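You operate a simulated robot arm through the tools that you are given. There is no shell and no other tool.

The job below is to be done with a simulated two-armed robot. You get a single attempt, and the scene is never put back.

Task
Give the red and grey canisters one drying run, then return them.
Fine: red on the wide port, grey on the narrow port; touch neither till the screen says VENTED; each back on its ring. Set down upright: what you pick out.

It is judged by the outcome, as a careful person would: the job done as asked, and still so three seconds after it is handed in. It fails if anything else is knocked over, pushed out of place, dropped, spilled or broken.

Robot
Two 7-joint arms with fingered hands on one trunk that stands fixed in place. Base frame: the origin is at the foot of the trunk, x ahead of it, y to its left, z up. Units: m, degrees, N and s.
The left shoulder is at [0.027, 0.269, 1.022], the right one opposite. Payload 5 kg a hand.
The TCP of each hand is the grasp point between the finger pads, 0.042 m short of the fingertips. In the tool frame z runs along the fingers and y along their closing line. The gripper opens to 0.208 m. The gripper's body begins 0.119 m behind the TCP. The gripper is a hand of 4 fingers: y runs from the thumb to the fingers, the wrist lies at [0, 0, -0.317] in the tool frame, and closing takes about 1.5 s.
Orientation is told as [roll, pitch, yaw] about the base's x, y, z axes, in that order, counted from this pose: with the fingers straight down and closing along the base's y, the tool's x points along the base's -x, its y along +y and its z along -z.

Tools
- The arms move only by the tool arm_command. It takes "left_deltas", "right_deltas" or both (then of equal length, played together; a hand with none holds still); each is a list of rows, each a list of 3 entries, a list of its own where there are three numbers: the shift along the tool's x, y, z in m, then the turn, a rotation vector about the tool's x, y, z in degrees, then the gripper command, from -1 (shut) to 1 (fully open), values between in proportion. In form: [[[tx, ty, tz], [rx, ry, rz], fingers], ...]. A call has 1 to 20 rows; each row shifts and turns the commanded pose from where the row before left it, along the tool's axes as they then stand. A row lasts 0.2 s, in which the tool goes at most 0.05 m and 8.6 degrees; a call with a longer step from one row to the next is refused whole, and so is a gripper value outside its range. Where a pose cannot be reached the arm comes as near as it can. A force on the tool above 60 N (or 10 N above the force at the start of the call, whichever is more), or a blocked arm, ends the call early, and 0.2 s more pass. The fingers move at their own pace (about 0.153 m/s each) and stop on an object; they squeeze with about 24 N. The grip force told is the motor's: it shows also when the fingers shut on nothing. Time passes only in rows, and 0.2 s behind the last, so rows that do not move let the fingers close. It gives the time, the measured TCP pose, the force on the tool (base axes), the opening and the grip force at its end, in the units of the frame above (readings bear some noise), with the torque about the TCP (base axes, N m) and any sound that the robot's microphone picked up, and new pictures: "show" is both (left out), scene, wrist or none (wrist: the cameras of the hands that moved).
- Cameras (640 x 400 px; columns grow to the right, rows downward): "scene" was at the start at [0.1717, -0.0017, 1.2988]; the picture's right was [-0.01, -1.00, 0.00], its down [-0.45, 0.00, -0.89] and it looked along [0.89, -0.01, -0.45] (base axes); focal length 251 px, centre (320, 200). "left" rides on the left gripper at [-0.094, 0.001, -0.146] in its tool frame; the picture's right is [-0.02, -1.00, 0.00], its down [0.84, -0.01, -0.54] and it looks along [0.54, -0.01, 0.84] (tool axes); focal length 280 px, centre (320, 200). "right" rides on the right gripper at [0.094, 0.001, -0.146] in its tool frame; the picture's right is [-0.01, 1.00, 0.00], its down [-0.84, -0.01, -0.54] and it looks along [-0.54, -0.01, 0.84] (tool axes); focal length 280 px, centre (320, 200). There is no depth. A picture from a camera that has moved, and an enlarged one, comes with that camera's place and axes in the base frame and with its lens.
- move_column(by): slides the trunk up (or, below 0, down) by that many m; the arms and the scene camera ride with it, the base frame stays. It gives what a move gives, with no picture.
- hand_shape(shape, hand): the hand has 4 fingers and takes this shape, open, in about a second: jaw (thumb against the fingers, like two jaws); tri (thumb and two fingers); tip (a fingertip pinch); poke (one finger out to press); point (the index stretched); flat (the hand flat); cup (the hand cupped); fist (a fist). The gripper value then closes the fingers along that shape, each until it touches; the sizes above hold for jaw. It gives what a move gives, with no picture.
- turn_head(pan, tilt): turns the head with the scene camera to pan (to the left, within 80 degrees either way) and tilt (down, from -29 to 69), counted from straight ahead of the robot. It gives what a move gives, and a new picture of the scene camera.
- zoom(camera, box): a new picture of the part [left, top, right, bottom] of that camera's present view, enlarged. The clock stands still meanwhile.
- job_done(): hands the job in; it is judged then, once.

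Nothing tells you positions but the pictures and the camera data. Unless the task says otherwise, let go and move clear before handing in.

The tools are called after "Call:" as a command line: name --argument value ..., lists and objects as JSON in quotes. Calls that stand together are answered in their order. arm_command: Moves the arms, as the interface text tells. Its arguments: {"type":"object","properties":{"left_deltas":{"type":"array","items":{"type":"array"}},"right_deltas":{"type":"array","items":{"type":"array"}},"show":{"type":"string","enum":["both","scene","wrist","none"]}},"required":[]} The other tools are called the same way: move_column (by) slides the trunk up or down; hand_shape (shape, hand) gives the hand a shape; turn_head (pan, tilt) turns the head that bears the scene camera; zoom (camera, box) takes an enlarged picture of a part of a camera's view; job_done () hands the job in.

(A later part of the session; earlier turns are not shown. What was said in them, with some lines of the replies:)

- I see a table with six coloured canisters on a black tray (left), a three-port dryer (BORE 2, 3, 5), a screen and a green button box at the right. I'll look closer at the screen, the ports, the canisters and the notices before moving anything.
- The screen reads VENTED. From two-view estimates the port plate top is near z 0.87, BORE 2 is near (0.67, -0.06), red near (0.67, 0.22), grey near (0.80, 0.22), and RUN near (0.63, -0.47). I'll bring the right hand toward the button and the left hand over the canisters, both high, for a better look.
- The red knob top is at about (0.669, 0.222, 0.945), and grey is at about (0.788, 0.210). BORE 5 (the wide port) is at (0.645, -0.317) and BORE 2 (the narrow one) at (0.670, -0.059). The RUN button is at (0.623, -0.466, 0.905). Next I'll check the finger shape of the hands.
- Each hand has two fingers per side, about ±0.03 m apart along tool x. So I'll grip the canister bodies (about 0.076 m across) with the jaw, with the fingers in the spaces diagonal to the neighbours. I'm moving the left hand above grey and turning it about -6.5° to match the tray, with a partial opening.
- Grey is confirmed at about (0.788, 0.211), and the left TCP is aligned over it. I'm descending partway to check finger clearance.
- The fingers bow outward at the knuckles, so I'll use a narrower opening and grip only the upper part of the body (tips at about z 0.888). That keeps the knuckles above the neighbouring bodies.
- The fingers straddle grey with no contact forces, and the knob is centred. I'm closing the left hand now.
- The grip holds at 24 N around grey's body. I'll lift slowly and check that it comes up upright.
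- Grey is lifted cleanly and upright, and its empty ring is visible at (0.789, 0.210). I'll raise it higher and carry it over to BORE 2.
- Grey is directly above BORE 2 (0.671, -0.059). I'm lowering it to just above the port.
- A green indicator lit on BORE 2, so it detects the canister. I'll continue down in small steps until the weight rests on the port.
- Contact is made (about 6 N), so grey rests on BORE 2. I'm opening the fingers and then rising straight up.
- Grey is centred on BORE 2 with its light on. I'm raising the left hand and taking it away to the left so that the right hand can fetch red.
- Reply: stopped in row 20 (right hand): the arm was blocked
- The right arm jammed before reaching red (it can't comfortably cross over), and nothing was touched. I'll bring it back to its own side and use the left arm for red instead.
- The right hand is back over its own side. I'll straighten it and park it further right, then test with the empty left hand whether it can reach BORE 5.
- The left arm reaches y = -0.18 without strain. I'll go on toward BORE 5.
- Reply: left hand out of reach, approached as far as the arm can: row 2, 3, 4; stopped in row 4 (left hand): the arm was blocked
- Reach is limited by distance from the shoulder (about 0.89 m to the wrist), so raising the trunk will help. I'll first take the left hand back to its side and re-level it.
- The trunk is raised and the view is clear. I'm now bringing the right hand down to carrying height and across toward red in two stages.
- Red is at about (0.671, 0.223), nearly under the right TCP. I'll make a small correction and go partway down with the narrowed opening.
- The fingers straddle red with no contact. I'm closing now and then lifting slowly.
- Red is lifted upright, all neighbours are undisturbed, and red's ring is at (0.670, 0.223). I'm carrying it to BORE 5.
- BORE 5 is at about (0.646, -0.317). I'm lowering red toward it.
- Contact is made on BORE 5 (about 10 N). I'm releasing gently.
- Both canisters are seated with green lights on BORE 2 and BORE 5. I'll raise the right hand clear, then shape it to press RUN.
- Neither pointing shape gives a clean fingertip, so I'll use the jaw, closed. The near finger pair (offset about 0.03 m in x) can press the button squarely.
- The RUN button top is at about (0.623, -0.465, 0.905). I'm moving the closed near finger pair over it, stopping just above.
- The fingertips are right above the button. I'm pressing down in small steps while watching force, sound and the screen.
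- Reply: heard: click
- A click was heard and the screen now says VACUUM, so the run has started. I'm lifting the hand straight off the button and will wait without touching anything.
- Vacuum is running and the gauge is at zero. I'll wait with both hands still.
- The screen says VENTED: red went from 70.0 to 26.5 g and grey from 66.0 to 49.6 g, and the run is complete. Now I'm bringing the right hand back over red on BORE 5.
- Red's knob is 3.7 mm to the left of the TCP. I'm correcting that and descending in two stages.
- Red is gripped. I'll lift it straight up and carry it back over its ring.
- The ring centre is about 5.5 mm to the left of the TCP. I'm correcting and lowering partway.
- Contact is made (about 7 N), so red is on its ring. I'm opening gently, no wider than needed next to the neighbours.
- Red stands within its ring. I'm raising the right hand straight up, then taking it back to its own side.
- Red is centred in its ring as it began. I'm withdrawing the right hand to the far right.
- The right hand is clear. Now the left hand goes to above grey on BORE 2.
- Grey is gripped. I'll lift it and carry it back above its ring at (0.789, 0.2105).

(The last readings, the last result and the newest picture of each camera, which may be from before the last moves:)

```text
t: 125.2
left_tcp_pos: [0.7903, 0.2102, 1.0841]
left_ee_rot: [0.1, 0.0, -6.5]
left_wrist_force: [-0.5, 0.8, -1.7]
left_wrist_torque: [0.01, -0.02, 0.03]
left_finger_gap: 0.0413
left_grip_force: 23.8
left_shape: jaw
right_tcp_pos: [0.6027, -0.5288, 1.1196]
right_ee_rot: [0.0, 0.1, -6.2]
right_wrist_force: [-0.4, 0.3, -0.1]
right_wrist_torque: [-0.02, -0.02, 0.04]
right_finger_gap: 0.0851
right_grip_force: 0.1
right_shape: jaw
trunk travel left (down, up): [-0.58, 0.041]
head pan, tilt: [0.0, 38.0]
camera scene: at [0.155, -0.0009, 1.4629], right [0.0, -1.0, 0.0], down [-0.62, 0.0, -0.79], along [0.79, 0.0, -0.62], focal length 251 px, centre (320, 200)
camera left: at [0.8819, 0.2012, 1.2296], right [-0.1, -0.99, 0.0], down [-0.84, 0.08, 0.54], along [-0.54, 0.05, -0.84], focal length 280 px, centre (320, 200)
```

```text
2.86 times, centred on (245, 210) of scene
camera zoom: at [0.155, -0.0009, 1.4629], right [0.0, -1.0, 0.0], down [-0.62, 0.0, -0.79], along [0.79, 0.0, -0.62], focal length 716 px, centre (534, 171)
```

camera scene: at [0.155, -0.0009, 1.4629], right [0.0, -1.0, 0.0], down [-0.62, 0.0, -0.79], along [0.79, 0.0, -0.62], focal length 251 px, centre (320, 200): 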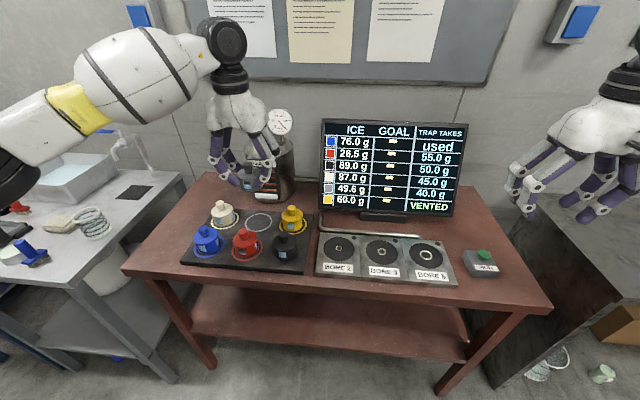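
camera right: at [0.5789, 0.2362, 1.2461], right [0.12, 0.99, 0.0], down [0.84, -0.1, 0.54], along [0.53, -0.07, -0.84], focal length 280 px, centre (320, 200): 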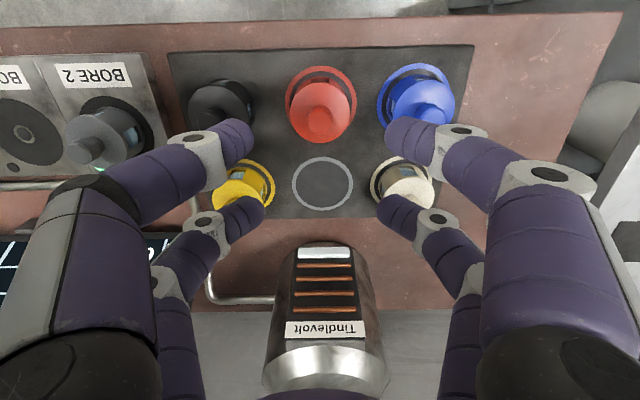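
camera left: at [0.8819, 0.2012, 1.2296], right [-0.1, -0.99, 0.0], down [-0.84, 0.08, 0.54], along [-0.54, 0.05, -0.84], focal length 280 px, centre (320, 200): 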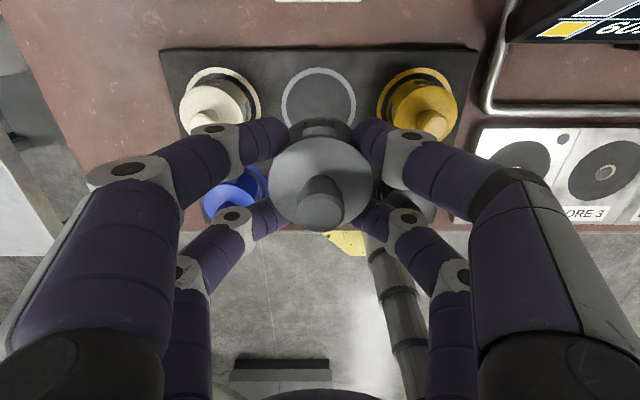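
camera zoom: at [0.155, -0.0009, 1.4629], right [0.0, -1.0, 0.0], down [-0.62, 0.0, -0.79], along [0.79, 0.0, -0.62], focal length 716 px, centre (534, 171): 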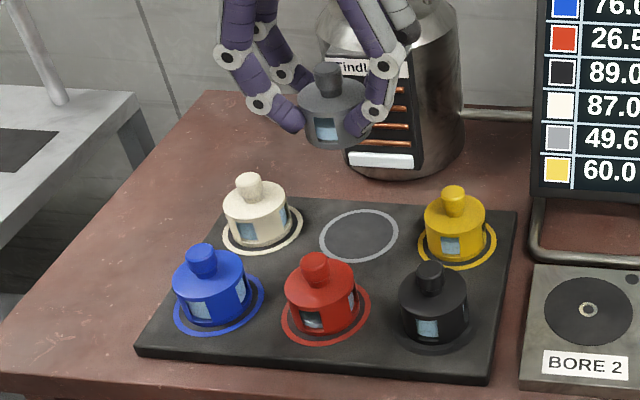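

Call:
arm_command --left_deltas '[[[0.001, 0.0005, 0.015], [0, 0, 0], -1], [[0, 0, 0.025], [0, 0, 0], -1], [[0, 0, 0.025], [0, 0, 0], -1], [[0, 0, 0.025], [0, 0, 0], -1], [[0, 0, 0.025], [0, 0, 0], -1], [[0, 0, 0.015], [0, 0, 0], -1], [[0, 0, 0.012], [0, 0, 0], -1], [[0, 0, 0], [0, 0, 0], -1], [[0, 0, 0], [0, 0, 0], -1]]' --show "wrist"

Call:
zoom --camera "scene" --box '[190, 180, 310, 270]'

Call:
zoom --camera "left" --box '[200, 60, 440, 210]'

```text
t: 127.2
left_tcp_pos: [0.7893, 0.21, 0.9441]
left_ee_rot: [0.0, 0.0, -6.4]
left_wrist_force: [0.0, -0.1, -0.6]
left_wrist_torque: [0.02, 0.03, 0.0]
left_finger_gap: 0.0411
left_grip_force: 24.4
left_shape: jaw
right_tcp_pos: [0.6023, -0.5273, 1.1195]
right_ee_rot: [-0.1, 0.1, -6.1]
right_wrist_force: [0.0, -0.4, -0.3]
right_wrist_torque: [0.0, -0.01, -0.02]
right_finger_gap: 0.0851
right_grip_force: 0.1
right_shape: jaw
trunk travel left (down, up): [-0.58, 0.041]
head pan, tilt: [0.0, 38.0]
camera left: at [0.8809, 0.2019, 1.0898], right [-0.1, -0.99, 0.0], down [-0.84, 0.08, 0.54], along [-0.54, 0.05, -0.84], focal length 280 px, centre (320, 200)
```

left: 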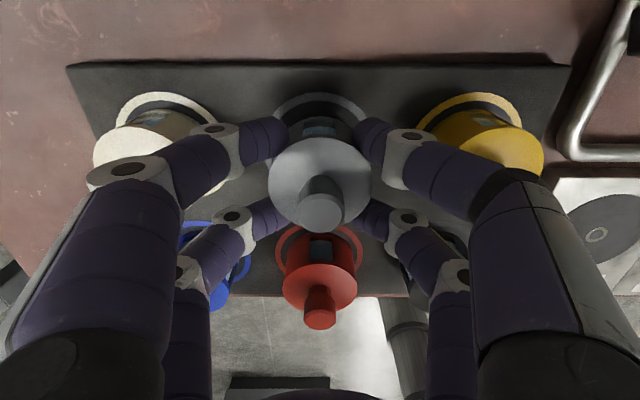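

```text
4.44 times, centred on (250, 225) of scene
camera zoom: at [0.155, -0.0011, 1.4629], right [0.0, -1.0, 0.0], down [-0.62, 0.0, -0.79], along [0.79, 0.0, -0.62], focal length 1114 px, centre (631, 89)
```

zoom: 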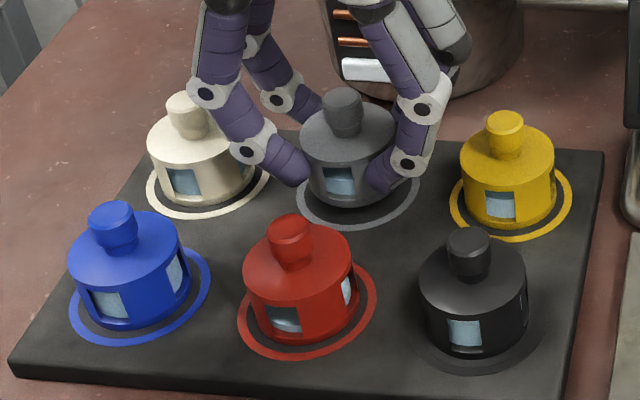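

```text
2.67 times, centred on (320, 135) of left
camera zoom: at [0.8809, 0.2019, 1.0898], right [-0.1, -0.99, 0.0], down [-0.84, 0.08, 0.54], along [-0.54, 0.05, -0.84], focal length 748 px, centre (320, 373)
```

zoom: 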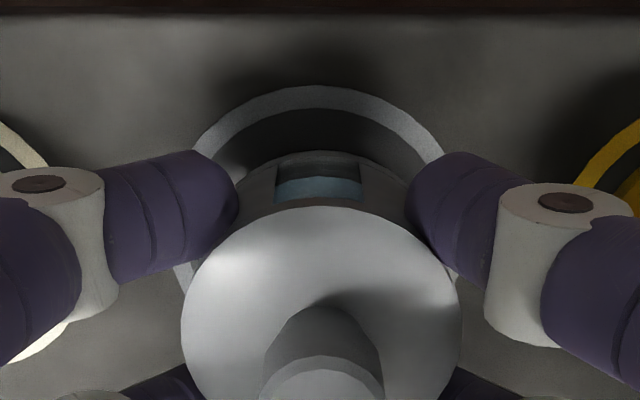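

Call:
arm_command --left_deltas '[[[0, 0, 0.005], [0, 0, 0], -1], [[0, 0, 0.005], [0, 0, 0], -1], [[0, 0, 0], [0, 0, 0], -1]]' --show "none"

Call:
arm_command --left_deltas '[[[0, 0, 0.002], [0, 0, 0], -1], [[0, 0, 0], [0, 0, 0], -1]]' --show "none"

```text
t: 128.0
left_tcp_pos: [0.787, 0.2103, 0.9342]
left_ee_rot: [0.0, 0.0, -6.5]
left_wrist_force: [-0.1, 1.5, -1.9]
left_wrist_torque: [-0.01, -0.01, -0.01]
left_finger_gap: 0.0415
left_grip_force: 23.7
left_shape: jaw
right_tcp_pos: [0.6018, -0.5278, 1.1201]
right_ee_rot: [-0.1, 0.1, -6.2]
right_wrist_force: [-0.4, 0.1, 0.4]
right_wrist_torque: [0.02, -0.01, 0.0]
right_finger_gap: 0.0852
right_grip_force: 0.0
right_shape: jaw
trunk travel left (down, up): [-0.58, 0.041]
head pan, tilt: [0.0, 38.0]
```

```text
t: 128.6
left_tcp_pos: [0.7886, 0.2112, 0.933]
left_ee_rot: [0.0, 0.0, -6.5]
left_wrist_force: [-0.6, 0.0, -1.7]
left_wrist_torque: [-0.01, 0.02, 0.0]
left_finger_gap: 0.0412
left_grip_force: 23.6
left_shape: jaw
right_tcp_pos: [0.6022, -0.5285, 1.1196]
right_ee_rot: [-0.1, 0.2, -6.2]
right_wrist_force: [-0.1, 0.4, -0.1]
right_wrist_torque: [0.01, -0.01, -0.02]
right_finger_gap: 0.0851
right_grip_force: 0.0
right_shape: jaw
trunk travel left (down, up): [-0.58, 0.041]
head pan, tilt: [0.0, 38.0]
```

Call:
arm_command --left_deltas '[[[0, 0, 0.0015], [0, 0, 0], -1], [[0, 0, 0], [0, 0, 0], -1]]' --show "none"

```text
t: 129.2
left_tcp_pos: [0.7888, 0.2112, 0.9308]
left_ee_rot: [0.1, 0.0, -6.5]
left_wrist_force: [0.3, 0.0, -0.7]
left_wrist_torque: [0.03, -0.01, -0.01]
left_finger_gap: 0.0415
left_grip_force: 23.8
left_shape: jaw
right_tcp_pos: [0.6027, -0.5282, 1.1198]
right_ee_rot: [-0.1, 0.1, -6.3]
right_wrist_force: [0.0, -0.4, -0.6]
right_wrist_torque: [-0.03, -0.01, 0.02]
right_finger_gap: 0.085
right_grip_force: 0.0
right_shape: jaw
trunk travel left (down, up): [-0.58, 0.041]
head pan, tilt: [0.0, 38.0]
```

Call:
arm_command --left_deltas '[[[0, 0, 0.0015], [0, 0, 0], -1], [[0, 0, 0], [0, 0, 0], -1]]' --show "none"

```text
t: 129.8
left_tcp_pos: [0.7879, 0.2105, 0.9308]
left_ee_rot: [0.0, -0.1, -6.6]
left_wrist_force: [-0.7, -0.1, 5.3]
left_wrist_torque: [-0.04, 0.0, -0.01]
left_finger_gap: 0.0411
left_grip_force: 24.2
left_shape: jaw
right_tcp_pos: [0.6022, -0.5286, 1.1199]
right_ee_rot: [-0.1, 0.1, -6.3]
right_wrist_force: [-0.9, -0.4, 0.9]
right_wrist_torque: [-0.07, -0.03, -0.03]
right_finger_gap: 0.0851
right_grip_force: 0.0
right_shape: jaw
trunk travel left (down, up): [-0.58, 0.041]
head pan, tilt: [0.0, 38.0]
```

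Grey is touching down (about 5 N) on its ring. I'm releasing gently and then rising straight up.

Call:
arm_command --left_deltas '[[[0, 0, 0], [0, 0, 0], -0.4], [[0, 0, 0], [0, 0, 0], -0.25], [[0, 0, 0], [0, 0, 0], -0.18], [[0, 0, 0], [0, 0, 0], -0.18], [[0, 0, 0], [0, 0, 0], -0.18]]' --show "wrist"

Call:
zoom --camera "scene" --box '[190, 180, 310, 270]'

```text
t: 130.9
left_tcp_pos: [0.7888, 0.2107, 0.93]
left_ee_rot: [0.1, -0.1, -6.5]
left_wrist_force: [-0.3, 0.0, 0.5]
left_wrist_torque: [-0.01, -0.02, -0.03]
left_finger_gap: 0.0847
left_grip_force: 0.0
left_shape: jaw
right_tcp_pos: [0.6024, -0.5285, 1.1195]
right_ee_rot: [-0.1, 0.2, -6.1]
right_wrist_force: [-0.1, -0.2, 0.5]
right_wrist_torque: [-0.02, 0.02, 0.01]
right_finger_gap: 0.085
right_grip_force: 0.0
right_shape: jaw
trunk travel left (down, up): [-0.58, 0.041]
head pan, tilt: [0.0, 38.0]
camera left: at [0.8805, 0.2025, 1.0752], right [-0.1, -0.99, 0.0], down [-0.84, 0.08, 0.54], along [-0.54, 0.05, -0.84], focal length 280 px, centre (320, 200)
```

left: 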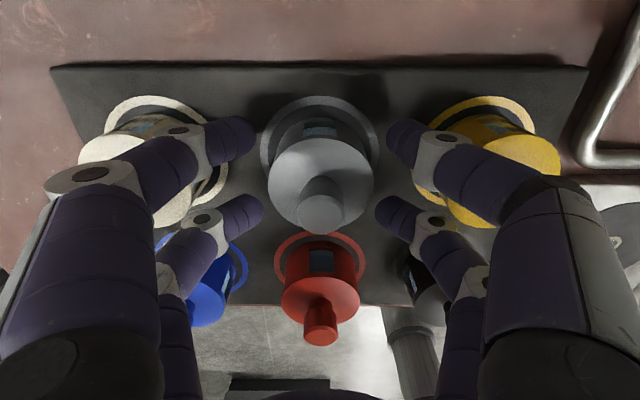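

```text
4.44 times, centred on (250, 225) of scene
camera zoom: at [0.155, -0.0011, 1.4629], right [0.0, -1.0, 0.0], down [-0.62, 0.0, -0.79], along [0.79, 0.0, -0.62], focal length 1114 px, centre (631, 89)
```

zoom: 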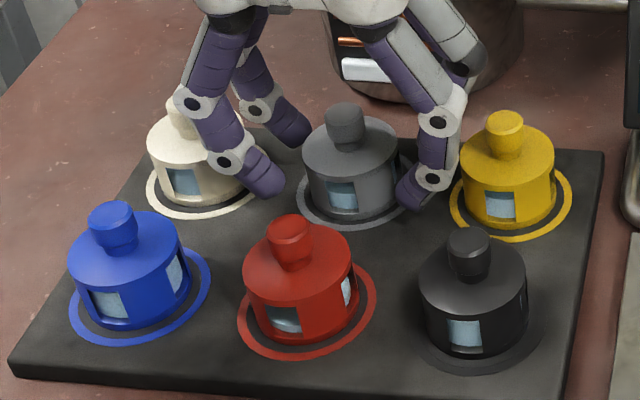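

Call:
arm_command --left_deltas '[[[0, 0, -0.012], [0, 0, 0], -0.18], [[0, 0, -0.02], [0, 0, 0], -0.18], [[0, 0, -0.03], [0, 0, 0], -0.18], [[0, 0, -0.04], [0, 0, 0], -0.18], [[0, 0, -0.045], [0, 0, 0], -0.18], [[0, 0, -0.045], [0, 0, 0], -0.18], [[0, 0, -0.04], [0, 0, 0], -0.18], [[0.035, 0.018, 0], [0, 0, 0], -0.18], [[0.035, 0.018, 0], [0, 0, 0], -0.18], [[0.035, 0.018, 0], [0, 0, 0], -0.18], [[0.035, 0.018, 0], [0, 0, 0], -0.18], [[0.035, 0.018, 0], [0, 0, 0], -0.18], [[0.035, 0.018, 0], [0, 0, 0], -0.18], [[0.035, 0.018, 0], [0, 0, 0], -0.18], [[0.035, 0.018, 0], [0, 0, 0], -0.18], [[0.035, 0.018, 0], [0, 0, 0], -0.18], [[0.035, 0.018, 0], [0, 0, 0], -0.18], [[0, 0, 0], [0, 0, 0], -0.18]]' --show "scene"

Call:
zoom --camera "scene" --box '[170, 180, 320, 280]'

Call:
zoom --camera "scene" --box '[300, 100, 520, 290]'

```text
t: 134.8
left_tcp_pos: [0.4623, 0.4291, 1.1617]
left_ee_rot: [0.0, 0.1, -6.6]
left_wrist_force: [0.0, 0.0, -0.6]
left_wrist_torque: [0.07, 0.09, 0.01]
left_finger_gap: 0.0848
left_grip_force: 0.2
left_shape: jaw
right_tcp_pos: [0.6028, -0.5294, 1.1192]
right_ee_rot: [0.0, 0.2, -6.3]
right_wrist_force: [0.6, -0.1, 0.0]
right_wrist_torque: [0.08, 0.03, 0.05]
right_finger_gap: 0.085
right_grip_force: 0.0
right_shape: jaw
trunk travel left (down, up): [-0.58, 0.041]
head pan, tilt: [0.0, 38.0]
camera scene: at [0.1553, -0.0018, 1.4627], right [0.0, -1.0, 0.0], down [-0.62, 0.0, -0.79], along [0.79, 0.0, -0.62], focal length 251 px, centre (320, 200)
```

scene: 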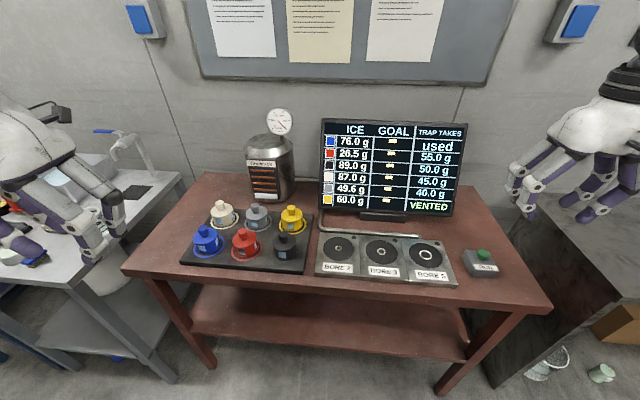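

```text
4.00 times, centred on (245, 230) of scene
camera zoom: at [0.1553, -0.0018, 1.4627], right [0.0, -1.0, 0.0], down [-0.62, 0.0, -0.79], along [0.79, 0.0, -0.62], focal length 1003 px, centre (620, 80)
```

zoom: 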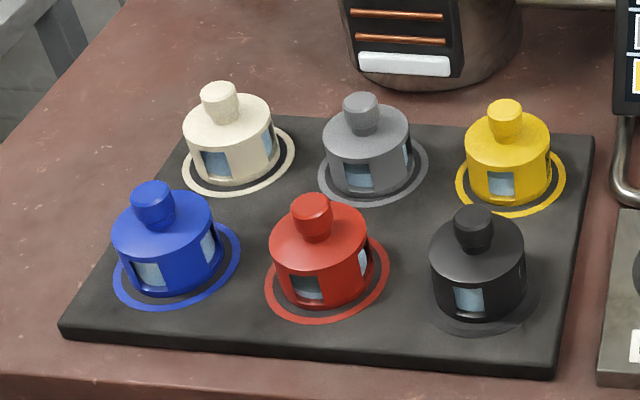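

```text
2.11 times, centred on (410, 195) of scene
camera zoom: at [0.1553, -0.0018, 1.4627], right [0.0, -1.0, 0.0], down [-0.62, 0.0, -0.79], along [0.79, 0.0, -0.62], focal length 528 px, centre (130, 210)
```

zoom: 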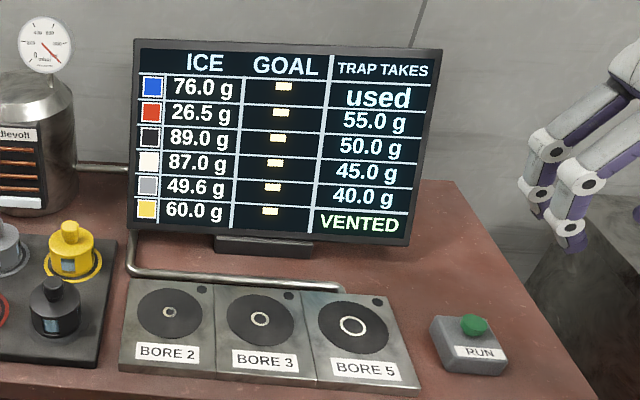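

Both canisters have had one run. Red and grey stand upright on their rings, the ports are empty, the screen says VENTED, nothing else has moved, and both hands are open and clear. I'm handing the job in.

Call:
job_done

```text
The job is handed in.
```

The red and grey canisters had one drying run and are back upright on their rings; I've handed the job in.

- **Ports:** red went on BORE 5 (the wide port) and grey on BORE 2 (the narrow one). Both port lights showed green before I pressed RUN once.
- **Run:** I touched neither canister until the screen read VENTED again. Red went from 70.0 to 26.5 g of ice and grey from 66.0 to 49.6 g.
- **Rest of the table:** in the last pictures the other four canisters stood on their rings as before, and the three ports were empty. Both hands were open and clear.

Early on, each arm stopped at its reach limit once while empty-handed, without touching anything. I left the trunk 0.18 m higher than it started, because the right arm needed that to reach red.
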